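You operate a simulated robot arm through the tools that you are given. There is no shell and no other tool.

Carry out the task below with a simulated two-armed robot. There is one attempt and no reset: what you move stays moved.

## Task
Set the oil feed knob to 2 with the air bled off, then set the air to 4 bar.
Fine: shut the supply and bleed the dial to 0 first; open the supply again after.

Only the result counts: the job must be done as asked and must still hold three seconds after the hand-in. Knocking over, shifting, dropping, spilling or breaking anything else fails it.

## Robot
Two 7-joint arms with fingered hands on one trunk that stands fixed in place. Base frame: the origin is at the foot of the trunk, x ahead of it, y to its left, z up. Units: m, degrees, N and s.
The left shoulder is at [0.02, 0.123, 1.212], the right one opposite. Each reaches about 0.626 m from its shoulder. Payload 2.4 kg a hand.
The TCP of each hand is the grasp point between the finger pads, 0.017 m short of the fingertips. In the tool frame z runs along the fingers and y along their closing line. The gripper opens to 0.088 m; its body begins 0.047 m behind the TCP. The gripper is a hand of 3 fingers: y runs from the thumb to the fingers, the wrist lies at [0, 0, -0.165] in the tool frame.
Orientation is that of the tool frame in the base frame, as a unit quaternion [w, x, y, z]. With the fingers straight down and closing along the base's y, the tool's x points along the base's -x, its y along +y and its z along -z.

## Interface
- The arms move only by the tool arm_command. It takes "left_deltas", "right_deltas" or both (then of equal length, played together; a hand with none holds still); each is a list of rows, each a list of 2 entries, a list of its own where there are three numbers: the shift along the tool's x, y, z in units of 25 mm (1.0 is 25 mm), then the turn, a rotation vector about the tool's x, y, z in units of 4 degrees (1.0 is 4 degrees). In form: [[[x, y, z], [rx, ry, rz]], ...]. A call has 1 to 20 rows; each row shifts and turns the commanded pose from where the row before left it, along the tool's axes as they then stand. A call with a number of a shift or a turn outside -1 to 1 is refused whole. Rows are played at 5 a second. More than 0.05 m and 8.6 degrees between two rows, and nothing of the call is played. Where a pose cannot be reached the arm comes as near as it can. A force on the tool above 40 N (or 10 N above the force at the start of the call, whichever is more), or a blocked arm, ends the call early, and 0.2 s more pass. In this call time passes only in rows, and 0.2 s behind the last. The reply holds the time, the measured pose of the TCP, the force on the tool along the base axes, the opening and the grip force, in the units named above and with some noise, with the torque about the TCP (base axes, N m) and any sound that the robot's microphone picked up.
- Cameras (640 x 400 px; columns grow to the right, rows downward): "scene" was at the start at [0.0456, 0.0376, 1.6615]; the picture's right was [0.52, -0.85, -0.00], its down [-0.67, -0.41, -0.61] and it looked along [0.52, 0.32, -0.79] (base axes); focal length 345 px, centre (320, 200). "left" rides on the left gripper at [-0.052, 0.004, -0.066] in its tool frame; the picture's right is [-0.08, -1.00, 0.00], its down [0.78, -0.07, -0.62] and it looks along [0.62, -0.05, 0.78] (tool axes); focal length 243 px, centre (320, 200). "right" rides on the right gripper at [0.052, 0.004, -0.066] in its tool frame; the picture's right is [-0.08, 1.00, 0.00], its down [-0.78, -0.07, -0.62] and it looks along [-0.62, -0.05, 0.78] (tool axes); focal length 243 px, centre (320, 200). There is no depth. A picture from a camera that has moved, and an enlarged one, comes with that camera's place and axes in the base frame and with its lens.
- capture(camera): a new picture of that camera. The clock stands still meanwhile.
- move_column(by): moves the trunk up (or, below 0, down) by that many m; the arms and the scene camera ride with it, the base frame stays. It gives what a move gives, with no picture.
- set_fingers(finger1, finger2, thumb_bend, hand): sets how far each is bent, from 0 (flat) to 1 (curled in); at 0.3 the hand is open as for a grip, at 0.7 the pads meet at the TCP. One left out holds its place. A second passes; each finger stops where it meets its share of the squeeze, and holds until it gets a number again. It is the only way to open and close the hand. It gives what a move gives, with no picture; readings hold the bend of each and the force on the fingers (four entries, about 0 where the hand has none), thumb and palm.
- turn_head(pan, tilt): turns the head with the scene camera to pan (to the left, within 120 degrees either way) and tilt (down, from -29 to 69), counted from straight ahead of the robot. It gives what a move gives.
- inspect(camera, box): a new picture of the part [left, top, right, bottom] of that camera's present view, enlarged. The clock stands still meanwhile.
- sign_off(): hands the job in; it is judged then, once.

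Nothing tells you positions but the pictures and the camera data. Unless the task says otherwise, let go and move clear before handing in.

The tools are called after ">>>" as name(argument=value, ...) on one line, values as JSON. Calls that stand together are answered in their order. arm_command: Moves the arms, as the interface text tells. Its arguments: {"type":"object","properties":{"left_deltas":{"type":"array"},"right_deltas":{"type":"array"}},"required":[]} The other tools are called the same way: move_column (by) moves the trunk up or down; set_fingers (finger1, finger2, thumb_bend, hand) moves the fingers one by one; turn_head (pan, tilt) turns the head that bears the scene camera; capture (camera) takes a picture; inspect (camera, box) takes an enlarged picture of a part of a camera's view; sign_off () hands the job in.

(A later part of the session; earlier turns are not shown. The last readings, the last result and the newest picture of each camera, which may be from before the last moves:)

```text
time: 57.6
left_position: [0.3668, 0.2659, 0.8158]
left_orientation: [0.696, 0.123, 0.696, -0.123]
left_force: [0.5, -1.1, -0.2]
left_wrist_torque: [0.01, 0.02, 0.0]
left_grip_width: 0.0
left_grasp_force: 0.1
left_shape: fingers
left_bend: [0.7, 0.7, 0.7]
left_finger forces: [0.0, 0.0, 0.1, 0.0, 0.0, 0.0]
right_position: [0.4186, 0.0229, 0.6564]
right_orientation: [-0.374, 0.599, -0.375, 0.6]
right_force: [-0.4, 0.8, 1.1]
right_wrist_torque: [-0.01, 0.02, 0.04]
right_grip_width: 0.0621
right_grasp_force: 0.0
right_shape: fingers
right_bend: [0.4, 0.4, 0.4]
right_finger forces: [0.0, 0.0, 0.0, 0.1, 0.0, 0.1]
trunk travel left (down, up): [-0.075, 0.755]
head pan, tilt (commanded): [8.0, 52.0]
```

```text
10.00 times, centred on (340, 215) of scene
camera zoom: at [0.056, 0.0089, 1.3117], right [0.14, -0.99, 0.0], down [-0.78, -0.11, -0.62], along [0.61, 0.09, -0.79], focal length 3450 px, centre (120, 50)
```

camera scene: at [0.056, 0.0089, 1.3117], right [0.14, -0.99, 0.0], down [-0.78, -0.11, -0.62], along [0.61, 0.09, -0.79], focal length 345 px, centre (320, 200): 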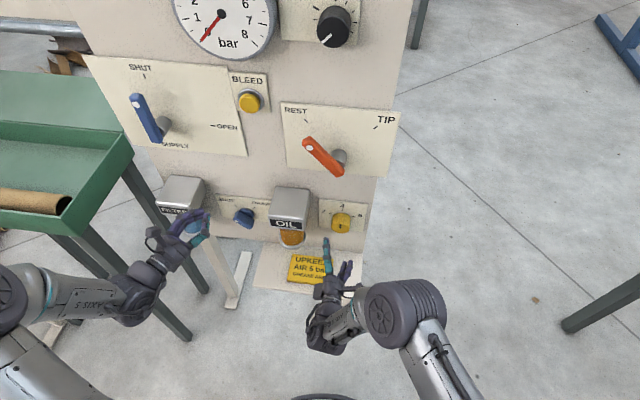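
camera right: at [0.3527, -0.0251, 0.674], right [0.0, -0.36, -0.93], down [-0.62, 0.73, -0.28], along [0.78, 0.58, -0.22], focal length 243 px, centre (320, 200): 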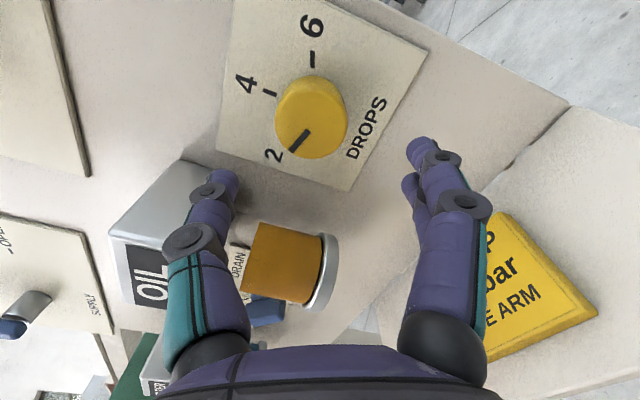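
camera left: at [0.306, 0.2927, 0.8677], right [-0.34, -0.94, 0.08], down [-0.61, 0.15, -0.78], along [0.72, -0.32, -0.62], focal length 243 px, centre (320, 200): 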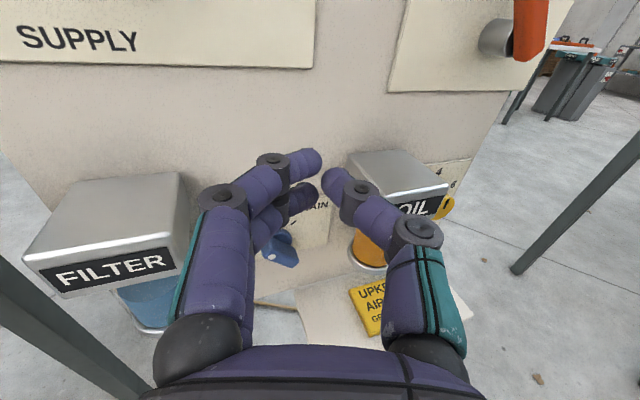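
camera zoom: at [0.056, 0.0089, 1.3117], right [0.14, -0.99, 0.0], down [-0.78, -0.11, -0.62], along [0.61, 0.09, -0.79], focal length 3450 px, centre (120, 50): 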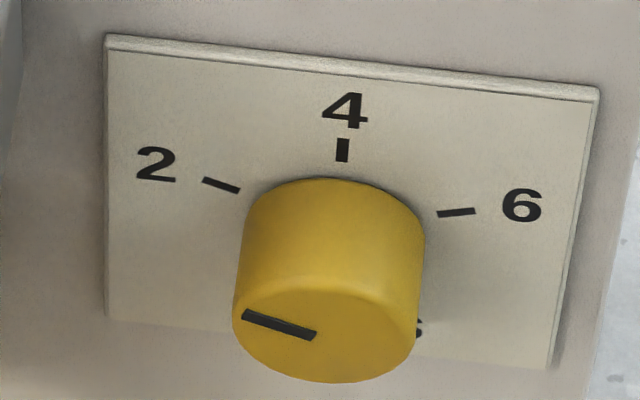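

The pointer now lies close to the 2 tick from above, maybe a few degrees past it. I'll enlarge both views to compare the angles more exactly.

>>> inspect(camera="right", box=[240, 70, 368, 150])

>>> inspect(camera="right", box=[240, 110, 336, 170])

>>> inspect(camera="scene", box=[322, 205, 354, 225])

>>> inspect(camera="scene", box=[322, 215, 354, 235])

```text
5.00 times, centred on (304, 110) of right
camera zoom: at [0.3527, -0.0251, 0.674], right [0.0, -0.36, -0.93], down [-0.62, 0.73, -0.28], along [0.78, 0.58, -0.22], focal length 1213 px, centre (400, 650)
```

zoom: 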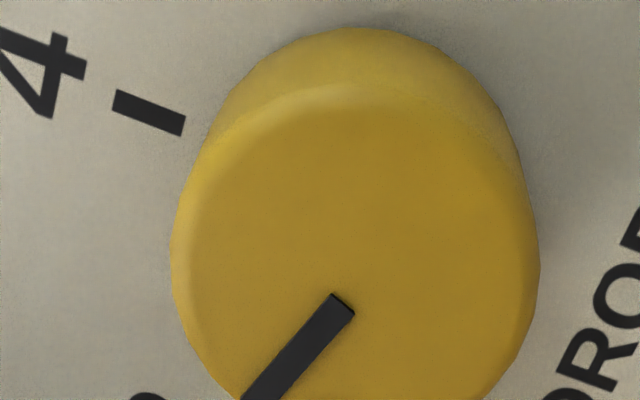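

```text
6.67 times, centred on (288, 140) of right
camera zoom: at [0.3527, -0.0251, 0.674], right [0.0, -0.36, -0.93], down [-0.62, 0.73, -0.28], along [0.78, 0.58, -0.22], focal length 1618 px, centre (533, 600)
```

zoom: 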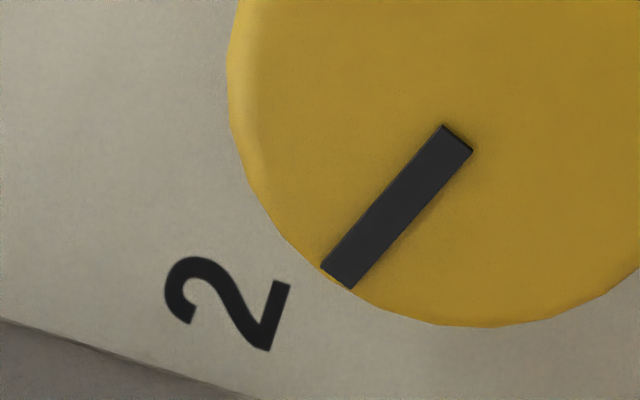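

```text
16.00 times, centred on (338, 215) of scene
camera zoom: at [0.056, 0.0089, 1.3117], right [0.14, -0.99, 0.0], down [-0.78, -0.11, -0.62], along [0.61, 0.09, -0.79], focal length 5521 px, centre (32, -40)
```

zoom: 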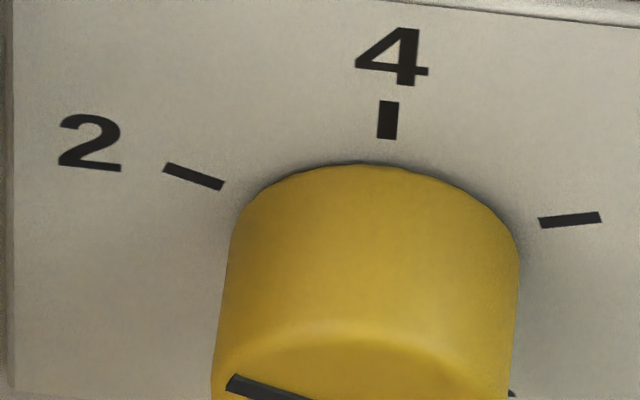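

```text
16.00 times, centred on (338, 225) of scene
camera zoom: at [0.056, 0.0089, 1.3117], right [0.14, -0.99, 0.0], down [-0.78, -0.11, -0.62], along [0.61, 0.09, -0.79], focal length 5521 px, centre (32, -200)
```

zoom: 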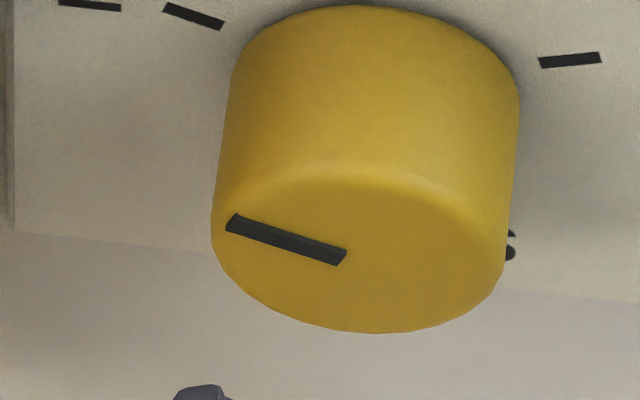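

By my geometry the pointer is at about 70.7° and the 2 tick at about 70°, so the oil feed is on 2 with the dial still at 0. Next I'll back the right hand away, raise the trunk 0.2 m, and square the left hand to reopen the supply.

>>> arm_command(right_deltas=[[[0, 0, -0.9], [0, 0, 0]], [[0, 0, -0.9], [0, 0, 0]], [[0.5, 0.3, -0.3], [0, 0, 0]], [[0.5, 0.3, 0], [0, 0, 0]]])

>>> move_column(by=0.2)

>>> turn_head(pan=18, tilt=45)

>>> capture(camera="scene")

>>> capture(camera="left")

```text
time: 58.6
left_position: [0.3656, 0.2668, 0.8159]
left_orientation: [0.696, 0.123, 0.696, -0.123]
left_force: [0.1, -0.3, 0.0]
left_wrist_torque: [0.01, -0.01, 0.02]
left_grip_width: 0.0
left_grasp_force: 0.0
left_shape: fingers
left_bend: [0.7, 0.7, 0.7]
left_finger forces: [0.0, 0.1, 0.1, 0.0, 0.1, 0.1]
right_position: [0.3661, -0.0072, 0.6544]
right_orientation: [-0.376, 0.599, -0.374, 0.6]
right_force: [0.3, -0.2, -0.5]
right_wrist_torque: [-0.02, 0.01, 0.01]
right_grip_width: 0.0622
right_grasp_force: 0.0
right_shape: fingers
right_bend: [0.4, 0.4, 0.4]
right_finger forces: [0.0, 0.0, 0.1, 0.1, 0.0, 0.0]
trunk travel left (down, up): [-0.075, 0.755]
head pan, tilt (commanded): [8.0, 52.0]
```

```text
time: 60.8
left_position: [0.3678, 0.2656, 1.0153]
left_orientation: [0.696, 0.122, 0.697, -0.123]
left_force: [-0.6, -0.3, 0.3]
left_wrist_torque: [0.0, -0.03, -0.03]
left_grip_width: 0.0
left_grasp_force: 0.0
left_shape: fingers
left_bend: [0.7, 0.7, 0.7]
left_finger forces: [0.0, 0.0, 0.0, 0.0, 0.0, 0.0]
right_position: [0.3676, -0.0063, 0.8546]
right_orientation: [-0.375, 0.599, -0.375, 0.6]
right_force: [-0.3, 0.2, -0.2]
right_wrist_torque: [-0.01, -0.03, -0.02]
right_grip_width: 0.0621
right_grasp_force: 0.0
right_shape: fingers
right_bend: [0.4, 0.4, 0.4]
right_finger forces: [0.0, 0.0, 0.0, 0.0, 0.0, 0.0]
trunk travel left (down, up): [-0.275, 0.555]
head pan, tilt (commanded): [8.0, 52.0]
```

```text
time: 61.5
left_position: [0.3665, 0.2658, 1.0151]
left_orientation: [0.697, 0.123, 0.696, -0.122]
left_force: [-0.8, -0.1, -0.3]
left_wrist_torque: [0.01, -0.01, 0.0]
left_grip_width: 0.0
left_grasp_force: 0.0
left_shape: fingers
left_bend: [0.7, 0.7, 0.7]
left_finger forces: [0.1, 0.0, 0.0, 0.0, 0.0, 0.0]
right_position: [0.3671, -0.0061, 0.8536]
right_orientation: [-0.375, 0.6, -0.374, 0.6]
right_force: [1.1, 0.2, 0.5]
right_wrist_torque: [-0.01, 0.02, -0.02]
right_grip_width: 0.0621
right_grasp_force: 0.0
right_shape: fingers
right_bend: [0.4, 0.4, 0.4]
right_finger forces: [0.0, 0.0, 0.0, 0.0, 0.0, 0.0]
trunk travel left (down, up): [-0.275, 0.555]
head pan, tilt (commanded): [18.0, 45.0]
```

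```text
taken
camera scene: at [0.059, 0.0236, 1.5213], right [0.31, -0.95, 0.0], down [-0.67, -0.22, -0.71], along [0.67, 0.22, -0.71], focal length 345 px, centre (320, 200)
```

scene: 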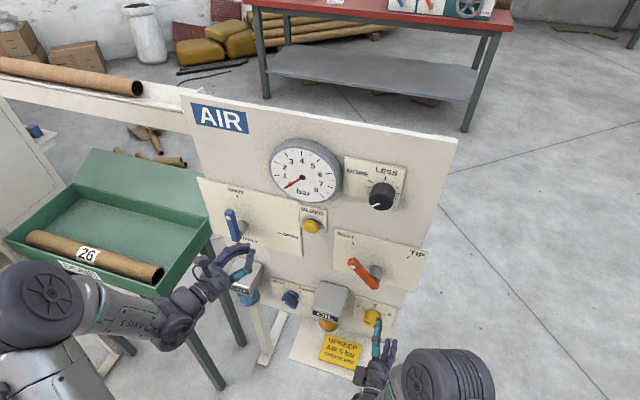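

```text
taken
camera left: at [0.3061, 0.2928, 1.0677], right [-0.34, -0.94, 0.08], down [-0.61, 0.15, -0.78], along [0.72, -0.32, -0.62], focal length 243 px, centre (320, 200)
```

left: 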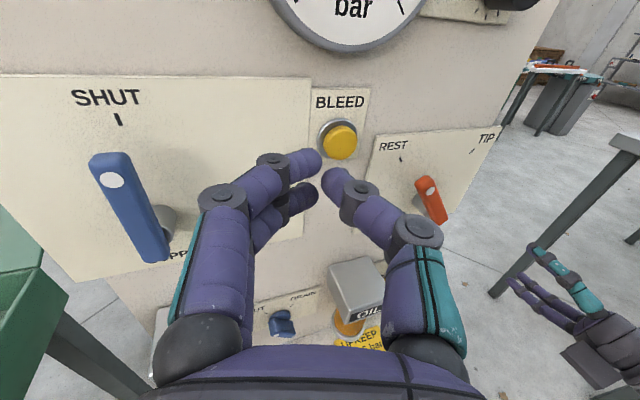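

The oil knob stays at 2 and the dial at 0. I'll square the left hand and bring its closed fingers to the left side of the upright supply lever, staying short of the panel and above the green tray.

>>> arm_command(left_deltas=[[[0, 0, 0], [-1, 0, 0]], [[0, 0, 0], [-1, 0, 0]], [[0, 0, 0], [-1, 0, 0]], [[0, 0, 0], [-1, 0, 0]], [[0, 0, 0], [-1, 0, 0]], [[0.2, 0.93, 0.25], [0, 0, 0]], [[0.2, 0.93, 0.25], [0, 0, 0]], [[0.3, 0.93, 0.3], [0, 0, 0]], [[0.3, 0.93, 0.3], [0, 0, 0]], [[0.4, 0.93, 0.3], [0, 0, 0]], [[0.4, 0.93, 0.3], [0, 0, 0]]])

>>> capture(camera="left")

>>> capture(camera="scene")

```text
time: 63.9
left_position: [0.4093, 0.4065, 0.9722]
left_orientation: [0.707, 0.0, 0.707, -0.001]
left_force: [-0.3, 0.1, -0.5]
left_wrist_torque: [0.0, -0.02, 0.01]
left_grip_width: 0.0
left_grasp_force: 0.0
left_shape: fingers
left_bend: [0.7, 0.7, 0.7]
left_finger forces: [0.0, 0.0, 0.0, 0.1, 0.0, 0.1]
right_position: [0.3672, -0.0078, 0.8534]
right_orientation: [-0.375, 0.599, -0.374, 0.6]
right_force: [0.3, -0.4, 0.7]
right_wrist_torque: [-0.01, -0.01, -0.02]
right_grip_width: 0.0619
right_grasp_force: 0.1
right_shape: fingers
right_bend: [0.4, 0.4, 0.4]
right_finger forces: [0.0, 0.0, 0.0, 0.1, 0.0, 0.0]
trunk travel left (down, up): [-0.275, 0.555]
head pan, tilt (commanded): [18.0, 45.0]
```

```text
taken
camera left: at [0.3438, 0.4106, 1.0244], right [0.0, -1.0, 0.08], down [-0.62, -0.07, -0.78], along [0.78, -0.05, -0.62], focal length 243 px, centre (320, 200)
```

left: 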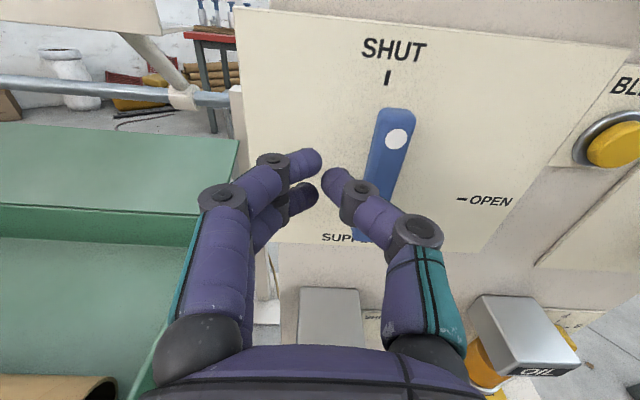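

```text
taken
camera scene: at [0.059, 0.0239, 1.5213], right [0.31, -0.95, 0.0], down [-0.67, -0.22, -0.71], along [0.67, 0.22, -0.71], focal length 345 px, centre (320, 200)
```

scene: 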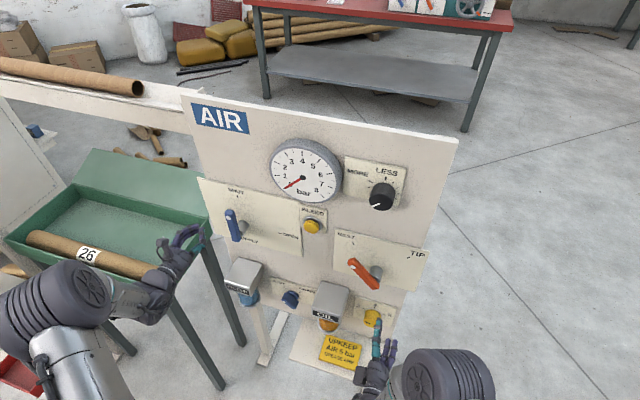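

The fingers are beside the lever with about 1 cm of gap to spare. I'll move straight in and then push the lever to the right along its arc.

>>> arm_command(left_deltas=[[[0.1, 0, 0.82], [0, 0, 0]], [[0.1, 0, 0.82], [0, 0, 0]], [[0, 0, 0.82], [0, 0, 0]], [[0, -0.4, 0], [0, 0, 0]], [[-0.1, -0.45, 0], [0, 0, 0]], [[-0.05, -0.45, 0], [0, 0, 0]], [[0, -0.37, 0], [0, 0, 0]], [[0, -0.36, 0], [0, 0, 0]]])

>>> capture(camera="left")

>>> inspect(camera="scene", box=[170, 110, 474, 300])

```text
time: 65.7
left_position: [0.4709, 0.354, 0.9693]
left_orientation: [0.707, 0.0, 0.707, 0.0]
left_force: [-0.1, -0.3, 0.6]
left_wrist_torque: [0.0, -0.02, -0.01]
left_grip_width: 0.0001
left_grasp_force: 0.4
left_shape: fingers
left_bend: [0.7, 0.7, 0.7]
left_finger forces: [0.0, 0.0, 0.0, 0.1, 0.2, 0.1]
right_position: [0.3671, -0.0057, 0.8538]
right_orientation: [-0.375, 0.6, -0.374, 0.6]
right_force: [-0.5, 0.1, 0.7]
right_wrist_torque: [0.0, 0.0, -0.04]
right_grip_width: 0.0622
right_grasp_force: 0.1
right_shape: fingers
right_bend: [0.4, 0.4, 0.4]
right_finger forces: [0.1, 0.0, 0.1, 0.0, 0.0, 0.0]
trunk travel left (down, up): [-0.275, 0.555]
head pan, tilt (commanded): [18.0, 45.0]
```

```text
taken
camera left: at [0.4045, 0.3583, 1.0218], right [0.0, -1.0, 0.09], down [-0.62, -0.07, -0.78], along [0.78, -0.05, -0.62], focal length 243 px, centre (320, 200)
```

left: 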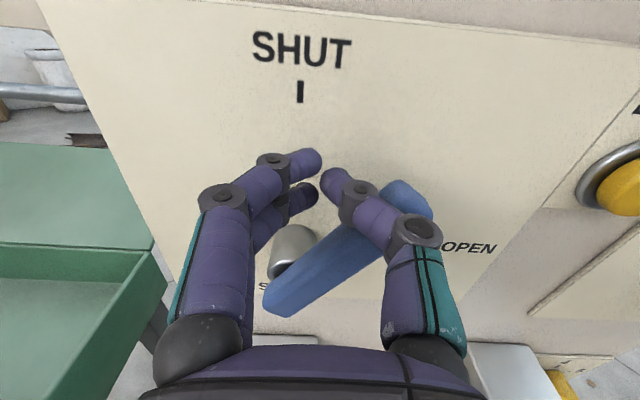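

```text
2.11 times, centred on (322, 205) of scene
camera zoom: at [0.059, 0.0236, 1.5213], right [0.31, -0.95, 0.0], down [-0.67, -0.22, -0.71], along [0.67, 0.22, -0.71], focal length 726 px, centre (316, 190)
```

zoom: 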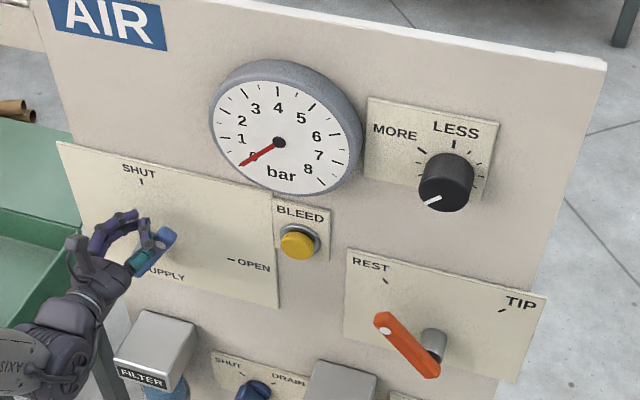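

The lever is now about half way toward OPEN. I'll follow the arc on round, checking the force near the end.

>>> arm_command(left_deltas=[[[0.11, -0.35, 0], [0, 0, 0]], [[0.11, -0.34, 0], [0, 0, 0]], [[0.19, -0.31, 0], [0, 0, 0]], [[0.19, -0.31, 0], [0, 0, 0]], [[0.26, -0.25, 0], [0, 0, 0]], [[0.27, -0.25, 0], [0, 0, 0]]])

>>> capture(camera="left")

>>> inspect(camera="scene", box=[170, 110, 474, 300])

```text
time: 67.1
left_position: [0.4711, 0.3092, 0.941]
left_orientation: [0.707, 0.002, 0.707, -0.001]
left_force: [-0.5, -0.6, -1.2]
left_wrist_torque: [0.02, 0.0, 0.02]
left_grip_width: 0.0003
left_grasp_force: 0.0
left_shape: fingers
left_bend: [0.7, 0.7, 0.7]
left_finger forces: [0.0, 0.1, 0.0, 0.0, 0.0, 0.0]
right_position: [0.3678, -0.0063, 0.8542]
right_orientation: [-0.376, 0.599, -0.374, 0.6]
right_force: [0.2, -0.4, -0.3]
right_wrist_torque: [0.01, -0.03, 0.02]
right_grip_width: 0.0619
right_grasp_force: 0.1
right_shape: fingers
right_bend: [0.4, 0.4, 0.4]
right_finger forces: [0.1, 0.1, 0.0, 0.1, 0.0, 0.0]
trunk travel left (down, up): [-0.275, 0.555]
head pan, tilt (commanded): [18.0, 45.0]
```

```text
taken
camera left: at [0.4045, 0.3131, 0.9926], right [0.0, -1.0, 0.08], down [-0.62, -0.07, -0.78], along [0.78, -0.05, -0.62], focal length 243 px, centre (320, 200)
```

left: 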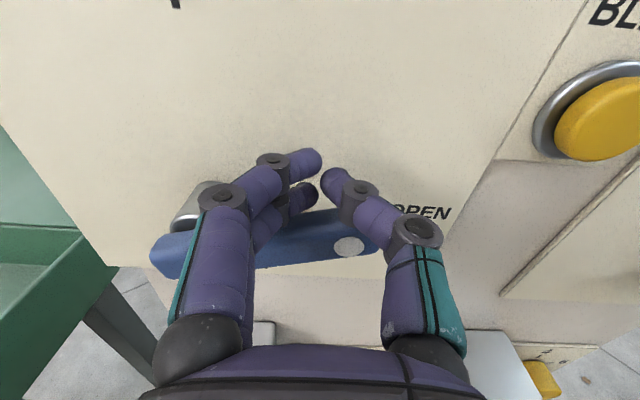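

```text
2.11 times, centred on (322, 205) of scene
camera zoom: at [0.0591, 0.0236, 1.5213], right [0.31, -0.95, 0.0], down [-0.67, -0.22, -0.71], along [0.67, 0.22, -0.71], focal length 726 px, centre (316, 190)
```

zoom: 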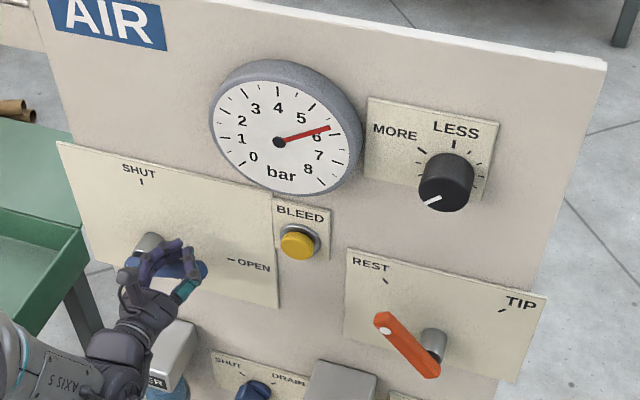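

Air is flowing again: the dial is rising through 5.7 bar. I'll push the lever the last few degrees to its OPEN stop.

>>> arm_command(left_deltas=[[[0.32, -0.18, 0], [0, 0, 0]], [[0.32, -0.18, 0], [0, 0, 0]], [[0.2, -0.05, 0], [0, 0, 0]]])

>>> capture(camera="left")

>>> inspect(camera="scene", box=[170, 110, 474, 300])

```text
time: 67.9
left_position: [0.472, 0.2991, 0.9207]
left_orientation: [0.709, 0.001, 0.705, -0.001]
left_force: [0.9, 0.0, 9.3]
left_wrist_torque: [0.15, -0.01, -0.01]
left_grip_width: 0.0002
left_grasp_force: 5.4
left_shape: fingers
left_bend: [0.7, 0.69, 0.7]
left_finger forces: [0.0, 9.8, 0.0, 0.1, 0.0, 0.1]
right_position: [0.367, -0.0063, 0.8537]
right_orientation: [-0.374, 0.6, -0.375, 0.6]
right_force: [-0.1, 0.2, -0.7]
right_wrist_torque: [0.0, -0.01, 0.0]
right_grip_width: 0.0624
right_grasp_force: 0.1
right_shape: fingers
right_bend: [0.4, 0.4, 0.4]
right_finger forces: [0.1, 0.1, 0.1, 0.0, 0.1, 0.0]
trunk travel left (down, up): [-0.275, 0.555]
head pan, tilt (commanded): [18.0, 45.0]
```

```text
taken
camera left: at [0.4048, 0.3025, 0.973], right [0.0, -1.0, 0.08], down [-0.62, -0.07, -0.78], along [0.79, -0.05, -0.61], focal length 243 px, centre (320, 200)
```

left: 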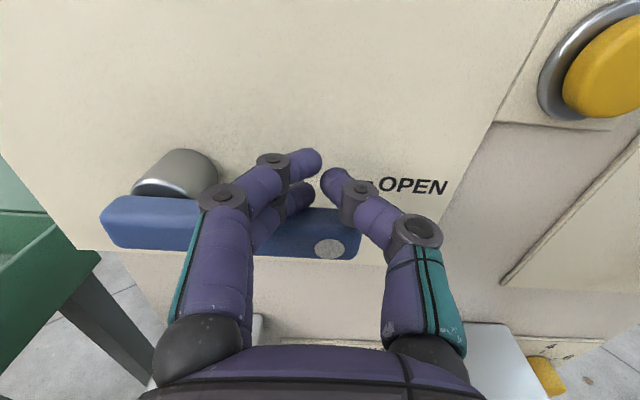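

```text
2.11 times, centred on (322, 205) of scene
camera zoom: at [0.0582, 0.0231, 1.5215], right [0.31, -0.95, 0.0], down [-0.67, -0.22, -0.71], along [0.67, 0.22, -0.71], focal length 726 px, centre (316, 190)
```

zoom: 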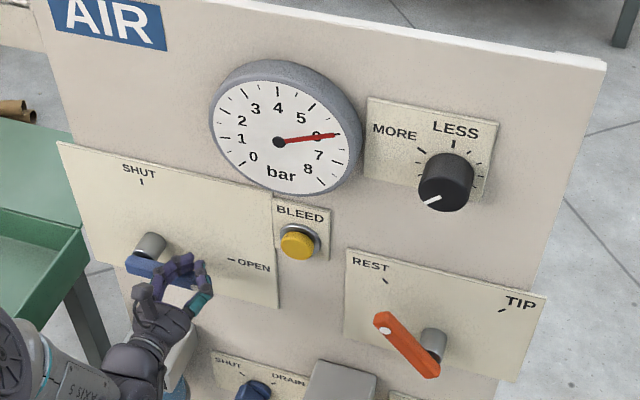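

The lever is back hard against OPEN and the dial has settled near 6.1 bar. I'll withdraw the left hand and bring the right hand up in front of the regulator knob, which I place at y 0.054, z 1.096 with its front at x 0.49.

>>> arm_command(left_deltas=[[[-0.4, 0, 0], [0, 0, 0]], [[0, 0, -0.9], [0, 0, 0]], [[0, 0, -0.9], [0, 0, 0]], [[0, 0.4, -0.9], [0, 0, 0]], [[0, 0.4, -0.9], [0, 0, 0]]])

>>> arm_command(right_deltas=[[[0.208, -0.975, 0.1], [0, 0, 0]], [[0.208, -0.975, 0.1], [0, 0, 0]], [[0.208, -0.975, 0.1], [0, 0, 0]], [[0.208, -0.975, 0.1], [0, 0, 0]], [[0.208, -0.975, 0.1], [0, 0, 0]], [[0.208, -0.975, 0.1], [0, 0, 0]], [[0.208, -0.975, 0.1], [0, 0, 0]], [[0.208, -0.975, 0.1], [0, 0, 0]], [[0.208, -0.975, 0.1], [0, 0, 0]], [[0.208, -0.975, 0.1], [0, 0, 0]]])

>>> capture(camera="scene")

>>> capture(camera="right")

```text
time: 69.1
left_position: [0.381, 0.3201, 0.9304]
left_orientation: [0.707, 0.001, 0.707, 0.0]
left_force: [-0.2, -0.8, 0.2]
left_wrist_torque: [-0.01, 0.0, 0.03]
left_grip_width: 0.0
left_grasp_force: 0.1
left_shape: fingers
left_bend: [0.7, 0.7, 0.7]
left_finger forces: [0.0, 0.1, 0.1, 0.1, 0.1, 0.0]
right_position: [0.3673, -0.0066, 0.853]
right_orientation: [-0.375, 0.599, -0.374, 0.6]
right_force: [0.8, -0.9, -0.1]
right_wrist_torque: [-0.03, -0.02, 0.0]
right_grip_width: 0.062
right_grasp_force: 0.2
right_shape: fingers
right_bend: [0.4, 0.4, 0.4]
right_finger forces: [0.0, 0.1, 0.0, 0.0, 0.0, 0.1]
trunk travel left (down, up): [-0.275, 0.555]
head pan, tilt (commanded): [18.0, 45.0]
```

```text
time: 71.3
left_position: [0.3822, 0.32, 0.9304]
left_orientation: [0.707, 0.0, 0.707, 0.0]
left_force: [0.6, 0.1, 0.7]
left_wrist_torque: [-0.01, 0.0, 0.01]
left_grip_width: 0.0
left_grasp_force: 0.1
left_shape: fingers
left_bend: [0.7, 0.7, 0.7]
left_finger forces: [0.1, 0.1, 0.0, 0.0, 0.0, 0.0]
right_position: [0.3924, 0.0548, 1.0952]
right_orientation: [-0.375, 0.599, -0.375, 0.6]
right_force: [0.6, -0.6, -0.5]
right_wrist_torque: [0.0, 0.02, -0.02]
right_grip_width: 0.0622
right_grasp_force: 0.1
right_shape: fingers
right_bend: [0.4, 0.4, 0.4]
right_finger forces: [0.0, 0.0, 0.1, 0.1, 0.0, 0.0]
trunk travel left (down, up): [-0.275, 0.555]
head pan, tilt (commanded): [18.0, 45.0]
```

```text
taken
camera scene: at [0.0588, 0.0237, 1.5213], right [0.31, -0.95, 0.0], down [-0.67, -0.22, -0.71], along [0.67, 0.22, -0.71], focal length 345 px, centre (320, 200)
```

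scene: 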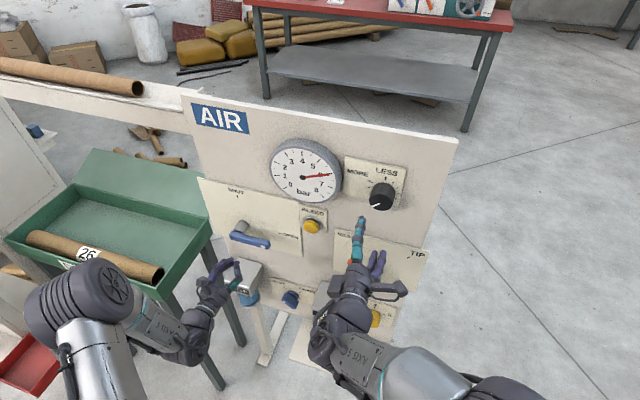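

```text
taken
camera right: at [0.3259, 0.0063, 1.1154], right [0.0, -0.36, -0.93], down [-0.62, 0.73, -0.28], along [0.78, 0.58, -0.22], focal length 243 px, centre (320, 200)
```

right: 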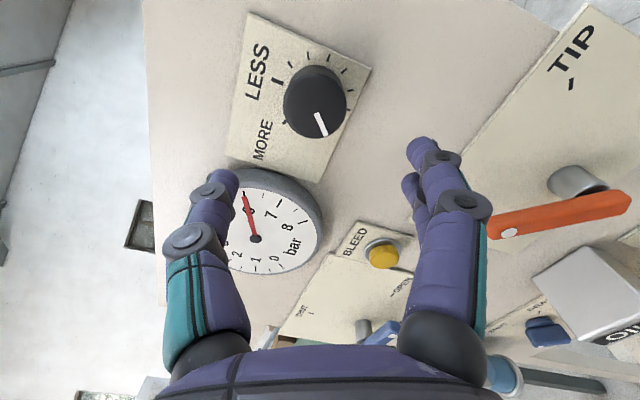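

The supply is open and the dial reads about 6.1 bar; the regulator knob lies on the hand's axis within 5 mm. I'll roll the hand back to about −36° so there's room for a long counter-clockwise turn.

>>> arm_command(right_deltas=[[[0, 0, 0], [0, 0, 1]], [[0, 0, 0], [0, 0, 1]], [[0, 0, 0], [0, 0, 1]], [[0, 0, 0], [0, 0, 1]], [[0, 0, 0], [0, 0, 1]], [[0, 0, 0], [0, 0, 1]], [[0, 0, 0], [0, 0, 1]], [[0, 0, 0], [0, 0, 1]], [[0, 0, 0], [0, 0, 1]], [[0, 0, 0], [0, 0, 1]], [[0, 0, 0], [0, 0, 1]], [[0, 0, 0], [0, 0, 1]], [[0, 0, 0], [0, 0, 1]], [[0, 0, 0], [0, 0, 1]], [[0, 0, 0], [0, 0, 1]], [[0, 0, 0], [0, 0, 1]], [[0, 0, 0], [0, 0, 1]], [[0, 0, 0], [0, 0, 1]], [[0, 0, 0], [0, 0, 1]], [[0, 0, 0], [0, 0, 1]]])

>>> arm_command(right_deltas=[[[0, 0, 0.8], [0, 0, 0]], [[0, 0, 0.8], [0, 0, 0]]])

>>> capture(camera="right")

>>> inspect(camera="scene", box=[250, 120, 442, 240])

```text
time: 75.5
left_position: [0.3816, 0.3199, 0.9299]
left_orientation: [0.707, 0.0, 0.707, 0.0]
left_force: [-0.3, -0.6, 1.2]
left_wrist_torque: [-0.03, -0.02, -0.02]
left_grip_width: 0.0
left_grasp_force: 0.0
left_shape: fingers
left_bend: [0.7, 0.7, 0.7]
left_finger forces: [0.0, 0.0, 0.0, 0.1, 0.0, 0.0]
right_position: [0.3917, 0.0541, 1.0961]
right_orientation: [0.673, -0.218, 0.672, -0.217]
right_force: [0.7, -0.7, -0.3]
right_wrist_torque: [-0.01, -0.05, 0.0]
right_grip_width: 0.0622
right_grasp_force: 0.1
right_shape: fingers
right_bend: [0.4, 0.4, 0.4]
right_finger forces: [0.0, 0.1, 0.0, 0.1, 0.0, 0.1]
trunk travel left (down, up): [-0.275, 0.555]
head pan, tilt (commanded): [18.0, 45.0]
```

```text
time: 76.1
left_position: [0.3816, 0.3196, 0.9289]
left_orientation: [0.708, 0.001, 0.706, 0.0]
left_force: [0.5, -0.4, 0.2]
left_wrist_torque: [-0.03, -0.02, 0.01]
left_grip_width: 0.0
left_grasp_force: 0.1
left_shape: fingers
left_bend: [0.7, 0.7, 0.7]
left_finger forces: [0.0, 0.1, 0.0, 0.0, 0.0, 0.1]
right_position: [0.433, 0.0515, 1.0967]
right_orientation: [0.673, -0.219, 0.672, -0.219]
right_force: [0.7, 0.2, -0.2]
right_wrist_torque: [0.0, -0.01, 0.01]
right_grip_width: 0.0622
right_grasp_force: 0.1
right_shape: fingers
right_bend: [0.4, 0.4, 0.4]
right_finger forces: [0.0, 0.0, 0.0, 0.1, 0.0, 0.0]
trunk travel left (down, up): [-0.275, 0.555]
head pan, tilt (commanded): [18.0, 45.0]
```

```text
taken
camera right: at [0.3665, 0.0267, 1.0511], right [0.0, 0.86, -0.52], down [-0.62, 0.41, 0.67], along [0.78, 0.32, 0.53], focal length 243 px, centre (320, 200)
```

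right: 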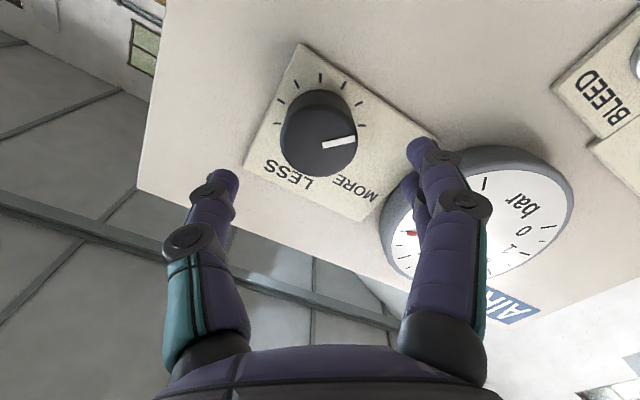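

```text
3.33 times, centred on (346, 180) of scene
camera zoom: at [0.0592, 0.0237, 1.5213], right [0.31, -0.95, 0.0], down [-0.67, -0.22, -0.71], along [0.67, 0.22, -0.71], focal length 1150 px, centre (233, 267)
```

zoom: 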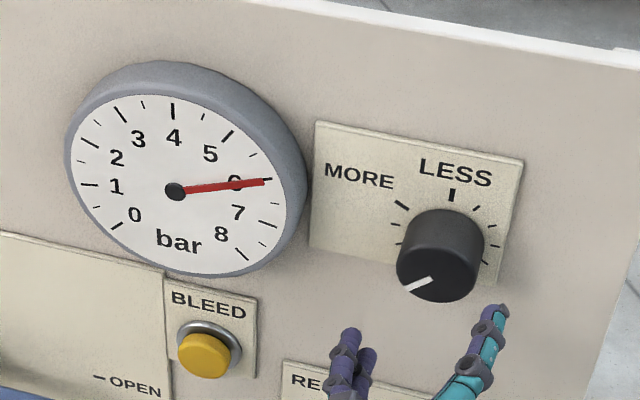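

The fingers straddle the knob's axis to within a millimetre or so, and the dial needle sits on 6. I'll slide forward over the knob and grip it.

>>> arm_command(right_deltas=[[[0, 0, 0.8], [0, 0, 0]], [[0, 0, 0.8], [0, 0, 0]], [[0, 0, 0.8], [0, 0, 0]]])

>>> capture(camera="right")

>>> inspect(camera="scene", box=[250, 120, 442, 240])

```text
time: 76.9
left_position: [0.382, 0.321, 0.9292]
left_orientation: [0.707, -0.001, 0.707, 0.001]
left_force: [0.1, 0.3, 0.3]
left_wrist_torque: [0.01, 0.0, -0.03]
left_grip_width: 0.0001
left_grasp_force: 0.0
left_shape: fingers
left_bend: [0.7, 0.7, 0.7]
left_finger forces: [0.0, 0.0, 0.0, 0.1, 0.0, 0.1]
right_position: [0.492, 0.0534, 1.0962]
right_orientation: [0.673, -0.219, 0.672, -0.218]
right_force: [-0.4, -0.4, 0.3]
right_wrist_torque: [-0.02, -0.05, 0.0]
right_grip_width: 0.0625
right_grasp_force: 0.0
right_shape: fingers
right_bend: [0.4, 0.4, 0.4]
right_finger forces: [0.0, 0.0, 0.1, 0.0, 0.0, 0.0]
trunk travel left (down, up): [-0.275, 0.555]
head pan, tilt (commanded): [18.0, 45.0]
```

```text
taken
camera right: at [0.4262, 0.0273, 1.0519], right [0.0, 0.86, -0.52], down [-0.62, 0.41, 0.67], along [0.78, 0.32, 0.53], focal length 243 px, centre (320, 200)
```

right: 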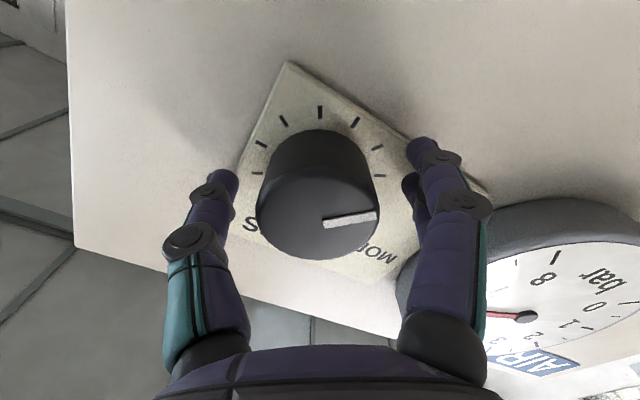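

```text
3.33 times, centred on (346, 180) of scene
camera zoom: at [0.0592, 0.0237, 1.5213], right [0.31, -0.95, 0.0], down [-0.67, -0.22, -0.71], along [0.67, 0.22, -0.71], focal length 1150 px, centre (233, 267)
```

zoom: 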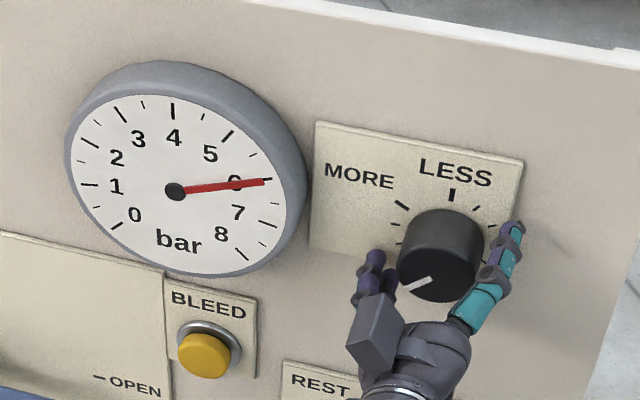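

Both sides of the knob are clear and nothing is touching. I'll close on it and turn counter-clockwise by about 32° to see how the dial responds.

>>> set_fingers(hand="right", finger1=0.6, finger2=0.6, thumb_bend=0.6)

>>> arm_command(right_deltas=[[[0, 0, 0], [0, 0, -1]], [[0, 0, 0], [0, 0, -1]], [[0, 0, 0], [0, 0, -1]], [[0, 0, 0], [0, 0, -1]], [[0, 0, 0], [0, 0, -1]], [[0, 0, 0], [0, 0, -1]], [[0, 0, 0], [0, 0, -1]], [[0, 0, 0], [0, 0, -1]]])

>>> capture(camera="right")

>>> inspect(camera="scene", box=[250, 120, 442, 240])

```text
time: 77.9
left_position: [0.38, 0.3192, 0.9301]
left_orientation: [0.707, -0.001, 0.707, 0.0]
left_force: [0.6, 0.1, 0.6]
left_wrist_torque: [0.01, -0.04, 0.0]
left_grip_width: 0.0001
left_grasp_force: 0.1
left_shape: fingers
left_bend: [0.7, 0.7, 0.7]
left_finger forces: [0.0, 0.0, 0.1, 0.0, 0.1, 0.0]
right_position: [0.4936, 0.0538, 1.0969]
right_orientation: [0.673, -0.218, 0.672, -0.218]
right_force: [-0.3, -1.0, 0.9]
right_wrist_torque: [-0.01, -0.02, -0.04]
right_grip_width: 0.0311
right_grasp_force: 3.5
right_shape: fingers
right_bend: [0.56, 0.54, 0.56]
right_finger forces: [1.4, 2.3, 0.0, 0.0, 4.9, 0.0]
trunk travel left (down, up): [-0.275, 0.555]
head pan, tilt (commanded): [18.0, 45.0]
```

```text
time: 79.7
left_position: [0.381, 0.3204, 0.93]
left_orientation: [0.707, 0.0, 0.707, 0.0]
left_force: [0.6, -0.3, -0.3]
left_wrist_torque: [0.0, -0.01, 0.0]
left_grip_width: 0.0
left_grasp_force: 0.0
left_shape: fingers
left_bend: [0.7, 0.7, 0.7]
left_finger forces: [0.0, 0.0, 0.1, 0.0, 0.0, 0.1]
right_position: [0.493, 0.0517, 1.0968]
right_orientation: [0.587, -0.395, 0.585, -0.396]
right_force: [2.2, -3.2, 2.0]
right_wrist_torque: [0.02, -0.04, -0.04]
right_grip_width: 0.0313
right_grasp_force: 4.5
right_shape: fingers
right_bend: [0.57, 0.55, 0.55]
right_finger forces: [1.2, 1.6, 0.1, 0.1, 6.4, 0.1]
trunk travel left (down, up): [-0.275, 0.555]
head pan, tilt (commanded): [18.0, 45.0]
```

```text
taken
camera right: at [0.4256, 0.007, 1.0729], right [0.0, 0.45, -0.89], down [-0.62, 0.7, 0.35], along [0.78, 0.55, 0.28], focal length 243 px, centre (320, 200)
```

right: 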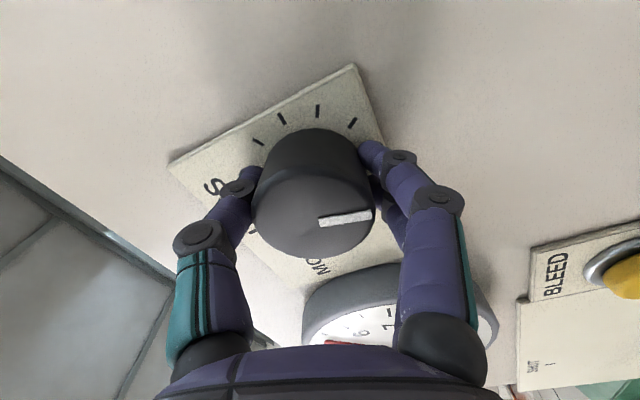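

```text
3.33 times, centred on (346, 180) of scene
camera zoom: at [0.0592, 0.0228, 1.5213], right [0.31, -0.95, 0.0], down [-0.67, -0.22, -0.71], along [0.67, 0.22, -0.71], focal length 1150 px, centre (233, 267)
```

zoom: 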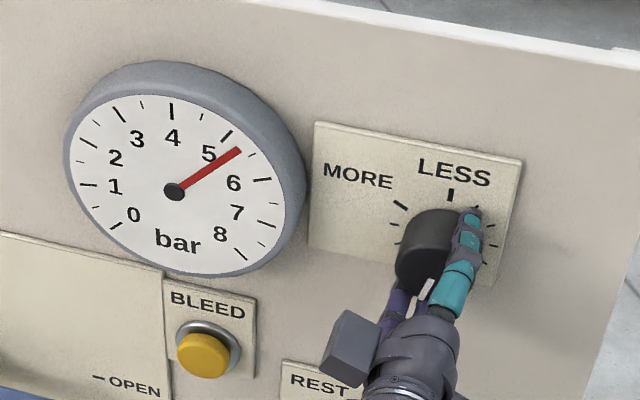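

The dial has dropped to about 5.2 bar, so it follows the knob down. I'll turn another 36° and let it settle.

>>> arm_command(right_deltas=[[[0, 0, 0], [0, 0, -1]], [[0, 0, 0], [0, 0, -1]], [[0, 0, 0], [0, 0, -1]], [[0, 0, 0], [0, 0, -1]], [[0, 0, 0], [0, 0, -1]], [[0, 0, 0], [0, 0, -1]], [[0, 0, 0], [0, 0, -1]], [[0, 0, 0], [0, 0, -1]], [[0, 0, 0], [0, 0, -1]], [[0, 0, 0], [0, 0, 0]], [[0, 0, 0], [0, 0, 0]], [[0, 0, 0], [0, 0, 0]], [[0, 0, 0], [0, 0, 0]]])

>>> inspect(camera="scene", box=[250, 120, 442, 240])

>>> inspect(camera="scene", box=[262, 132, 350, 187])

```text
time: 82.5
left_position: [0.3808, 0.3174, 0.9303]
left_orientation: [0.707, 0.0, 0.707, 0.0]
left_force: [0.1, 0.4, 0.0]
left_wrist_torque: [-0.01, -0.03, -0.02]
left_grip_width: 0.0
left_grasp_force: 0.0
left_shape: fingers
left_bend: [0.7, 0.7, 0.7]
left_finger forces: [0.1, 0.1, 0.0, 0.0, 0.1, 0.0]
right_position: [0.4924, 0.0517, 1.0967]
right_orientation: [-0.437, 0.557, -0.435, 0.557]
right_force: [2.7, -4.2, 6.8]
right_wrist_torque: [0.06, -0.05, -0.08]
right_grip_width: 0.0321
right_grasp_force: 5.1
right_shape: fingers
right_bend: [0.57, 0.56, 0.54]
right_finger forces: [1.6, 1.1, 0.0, 0.0, 7.8, 0.0]
trunk travel left (down, up): [-0.275, 0.555]
head pan, tilt (commanded): [18.0, 45.0]
```

```text
3.33 times, centred on (346, 180) of scene
camera zoom: at [0.0587, 0.0226, 1.5213], right [0.31, -0.95, 0.0], down [-0.67, -0.22, -0.71], along [0.67, 0.22, -0.71], focal length 1150 px, centre (233, 267)
```

zoom: 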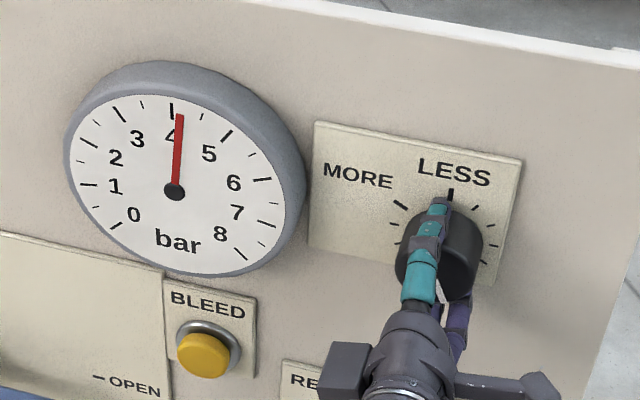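

```text
7.27 times, centred on (306, 160) of scene
camera zoom: at [0.0587, 0.0226, 1.5213], right [0.31, -0.95, 0.0], down [-0.67, -0.22, -0.71], along [0.67, 0.22, -0.71], focal length 2510 px, centre (422, 494)
```

zoom: 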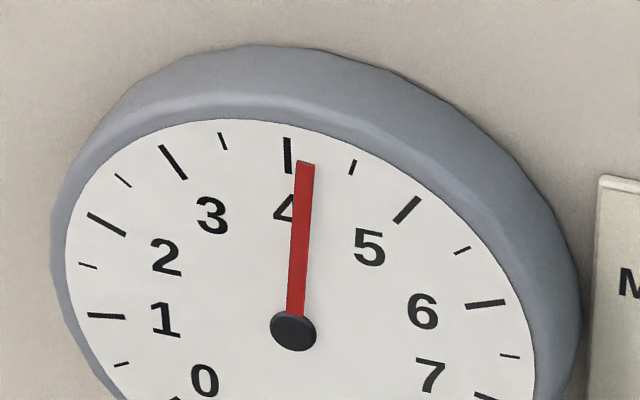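

The dial reads about 4.16 bar by my measurement of the needle's tilt. I'll turn about 6° more and let it settle.

>>> arm_command(right_deltas=[[[0, 0, 0], [0, 0, -0.75]], [[0, 0, 0], [0, 0, -0.75]], [[0, 0, 0], [0, 0, 0]], [[0, 0, 0], [0, 0, 0]], [[0, 0, 0], [0, 0, 0]], [[0, 0, 0], [0, 0, 0]]])

>>> inspect(camera="scene", box=[262, 132, 350, 187])

```text
time: 83.9
left_position: [0.3807, 0.3189, 0.9306]
left_orientation: [0.707, 0.0, 0.707, 0.0]
left_force: [0.4, -0.6, -0.6]
left_wrist_torque: [0.0, -0.01, 0.01]
left_grip_width: 0.0002
left_grasp_force: 0.0
left_shape: fingers
left_bend: [0.7, 0.7, 0.7]
left_finger forces: [0.0, 0.1, 0.1, 0.0, 0.1, 0.0]
right_position: [0.4914, 0.0517, 1.0969]
right_orientation: [-0.405, 0.579, -0.405, 0.58]
right_force: [1.5, -5.5, 7.4]
right_wrist_torque: [0.07, -0.02, -0.05]
right_grip_width: 0.0322
right_grasp_force: 5.6
right_shape: fingers
right_bend: [0.58, 0.56, 0.54]
right_finger forces: [2.0, 1.5, 0.1, 0.0, 7.9, 0.0]
trunk travel left (down, up): [-0.275, 0.555]
head pan, tilt (commanded): [18.0, 45.0]
```

```text
7.27 times, centred on (306, 160) of scene
camera zoom: at [0.0586, 0.0224, 1.5213], right [0.31, -0.95, 0.0], down [-0.67, -0.22, -0.71], along [0.67, 0.22, -0.71], focal length 2510 px, centre (422, 494)
```

zoom: 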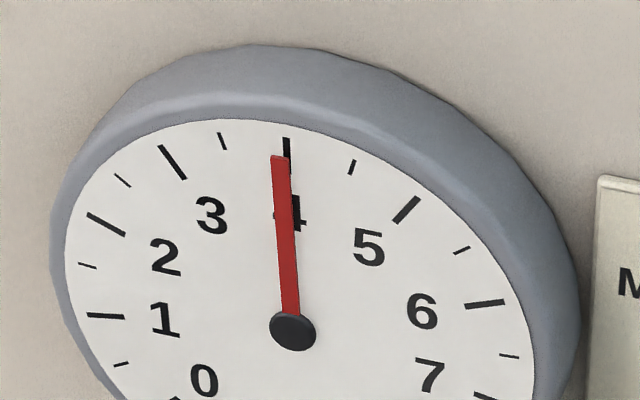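

The needle now stands within about 1° of the 4 mark, roughly 3.97 bar. I'll release the knob gently, back off, and read it again.

>>> set_fingers(hand="right", finger1=0.4, finger2=0.4, thumb_bend=0.4)

>>> arm_command(right_deltas=[[[0, 0, -0.5], [0, 0, 0]], [[0, 0, -0.8], [0, 0, 0]], [[0, 0, -0.8], [0, 0, 0]], [[0, 0, -0.8], [0, 0, 0]], [[0, 0, -0.8], [0, 0, 0]]])

>>> inspect(camera="scene", box=[262, 132, 350, 187])

>>> inspect(camera="scene", box=[170, 110, 474, 300])

```text
time: 84.9
left_position: [0.3828, 0.3204, 0.9293]
left_orientation: [0.707, 0.0, 0.707, 0.001]
left_force: [-0.1, 0.4, 0.3]
left_wrist_torque: [-0.03, -0.01, 0.02]
left_grip_width: 0.0002
left_grasp_force: 0.1
left_shape: fingers
left_bend: [0.7, 0.7, 0.7]
left_finger forces: [0.0, 0.1, 0.0, 0.1, 0.0, 0.0]
right_position: [0.4921, 0.0532, 1.0966]
right_orientation: [-0.406, 0.579, -0.405, 0.58]
right_force: [-0.1, 0.5, 1.3]
right_wrist_torque: [-0.01, 0.01, 0.0]
right_grip_width: 0.0619
right_grasp_force: 0.1
right_shape: fingers
right_bend: [0.4, 0.4, 0.4]
right_finger forces: [0.1, 0.0, 0.2, 0.0, 0.0, 0.0]
trunk travel left (down, up): [-0.275, 0.555]
head pan, tilt (commanded): [18.0, 45.0]
```

```text
time: 86.1
left_position: [0.3813, 0.3197, 0.9296]
left_orientation: [0.707, 0.001, 0.707, -0.001]
left_force: [0.1, -0.9, -0.8]
left_wrist_torque: [-0.02, -0.01, 0.01]
left_grip_width: 0.0001
left_grasp_force: 0.0
left_shape: fingers
left_bend: [0.7, 0.7, 0.7]
left_finger forces: [0.0, 0.0, 0.0, 0.1, 0.0, 0.0]
right_position: [0.3996, 0.054, 1.0971]
right_orientation: [-0.406, 0.579, -0.405, 0.579]
right_force: [0.5, 0.3, 0.1]
right_wrist_torque: [0.0, -0.01, 0.06]
right_grip_width: 0.0622
right_grasp_force: 0.0
right_shape: fingers
right_bend: [0.4, 0.4, 0.4]
right_finger forces: [0.0, 0.0, 0.0, 0.0, 0.0, 0.0]
trunk travel left (down, up): [-0.275, 0.555]
head pan, tilt (commanded): [18.0, 45.0]
```

```text
7.27 times, centred on (306, 160) of scene
camera zoom: at [0.0588, 0.0237, 1.5213], right [0.31, -0.95, 0.0], down [-0.67, -0.22, -0.71], along [0.67, 0.22, -0.71], focal length 2510 px, centre (422, 494)
```

zoom: 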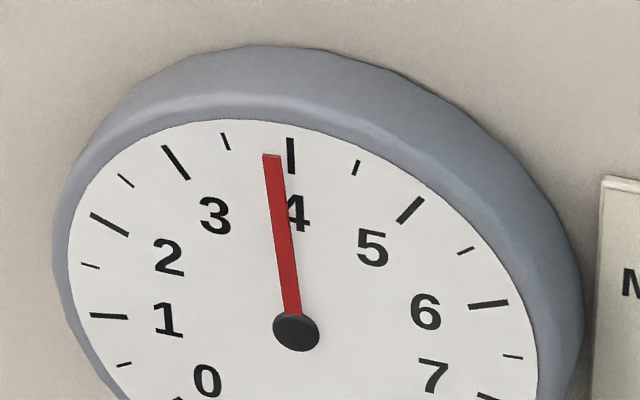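

```text
2.11 times, centred on (322, 205) of scene
camera zoom: at [0.0588, 0.0237, 1.5213], right [0.31, -0.95, 0.0], down [-0.67, -0.22, -0.71], along [0.67, 0.22, -0.71], focal length 726 px, centre (316, 190)
```

zoom: 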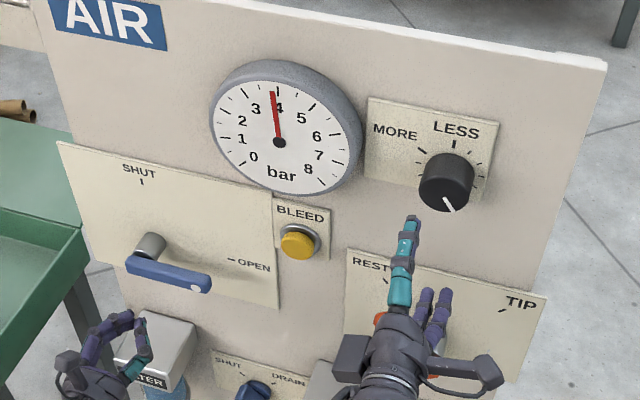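

After release the needle sits slightly left of 4, about 3.88 bar, so I'll wait a second to see whether it has settled before correcting.

>>> arm_command(right_deltas=[[[0, 0, 0], [0, 0, 0]], [[0, 0, 0], [0, 0, 0]], [[0, 0, 0], [0, 0, 0]], [[0, 0, 0], [0, 0, 0]], [[0, 0, 0], [0, 0, 0]], [[0, 0, 0], [0, 0, 0]]])

>>> inspect(camera="scene", box=[278, 138, 334, 173])

>>> inspect(camera="scene", box=[278, 158, 334, 193])

```text
time: 87.5
left_position: [0.3816, 0.3196, 0.9292]
left_orientation: [0.707, 0.0, 0.707, 0.0]
left_force: [-0.3, -0.4, 0.6]
left_wrist_torque: [0.01, -0.04, 0.0]
left_grip_width: 0.0
left_grasp_force: 0.0
left_shape: fingers
left_bend: [0.7, 0.7, 0.7]
left_finger forces: [0.0, 0.1, 0.1, 0.0, 0.1, 0.0]
right_position: [0.3996, 0.0559, 1.0978]
right_orientation: [-0.407, 0.579, -0.405, 0.58]
right_force: [0.5, -0.2, 0.4]
right_wrist_torque: [0.01, -0.03, -0.02]
right_grip_width: 0.062
right_grasp_force: 0.1
right_shape: fingers
right_bend: [0.4, 0.4, 0.4]
right_finger forces: [0.0, 0.0, 0.0, 0.1, 0.0, 0.0]
trunk travel left (down, up): [-0.275, 0.555]
head pan, tilt (commanded): [18.0, 45.0]
```

```text
11.43 times, centred on (306, 156) of scene
camera zoom: at [0.059, 0.0237, 1.5213], right [0.31, -0.95, 0.0], down [-0.67, -0.22, -0.71], along [0.67, 0.22, -0.71], focal length 3944 px, centre (480, 709)
```

zoom: 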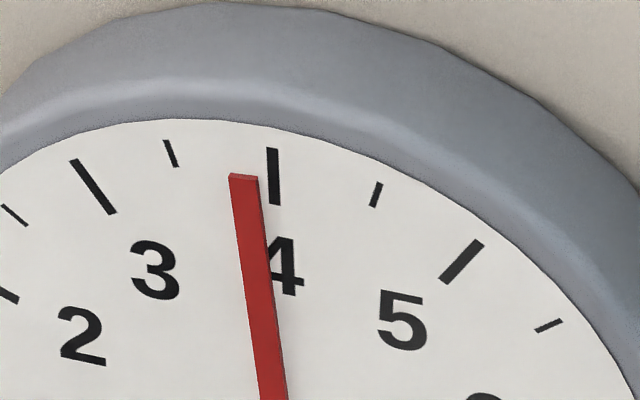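

```text
11.43 times, centred on (306, 176) of scene
camera zoom: at [0.059, 0.0237, 1.5213], right [0.31, -0.95, 0.0], down [-0.67, -0.22, -0.71], along [0.67, 0.22, -0.71], focal length 3944 px, centre (480, 480)
```

zoom: 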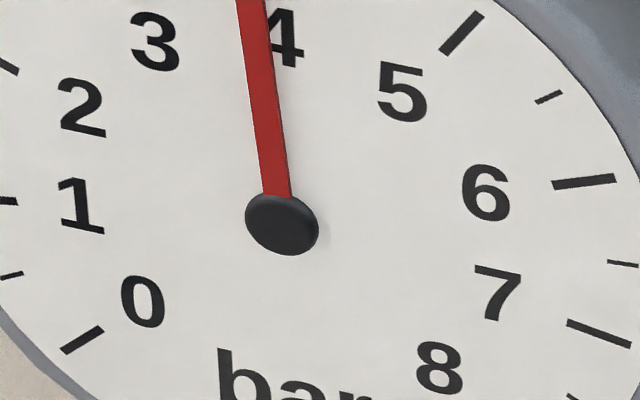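

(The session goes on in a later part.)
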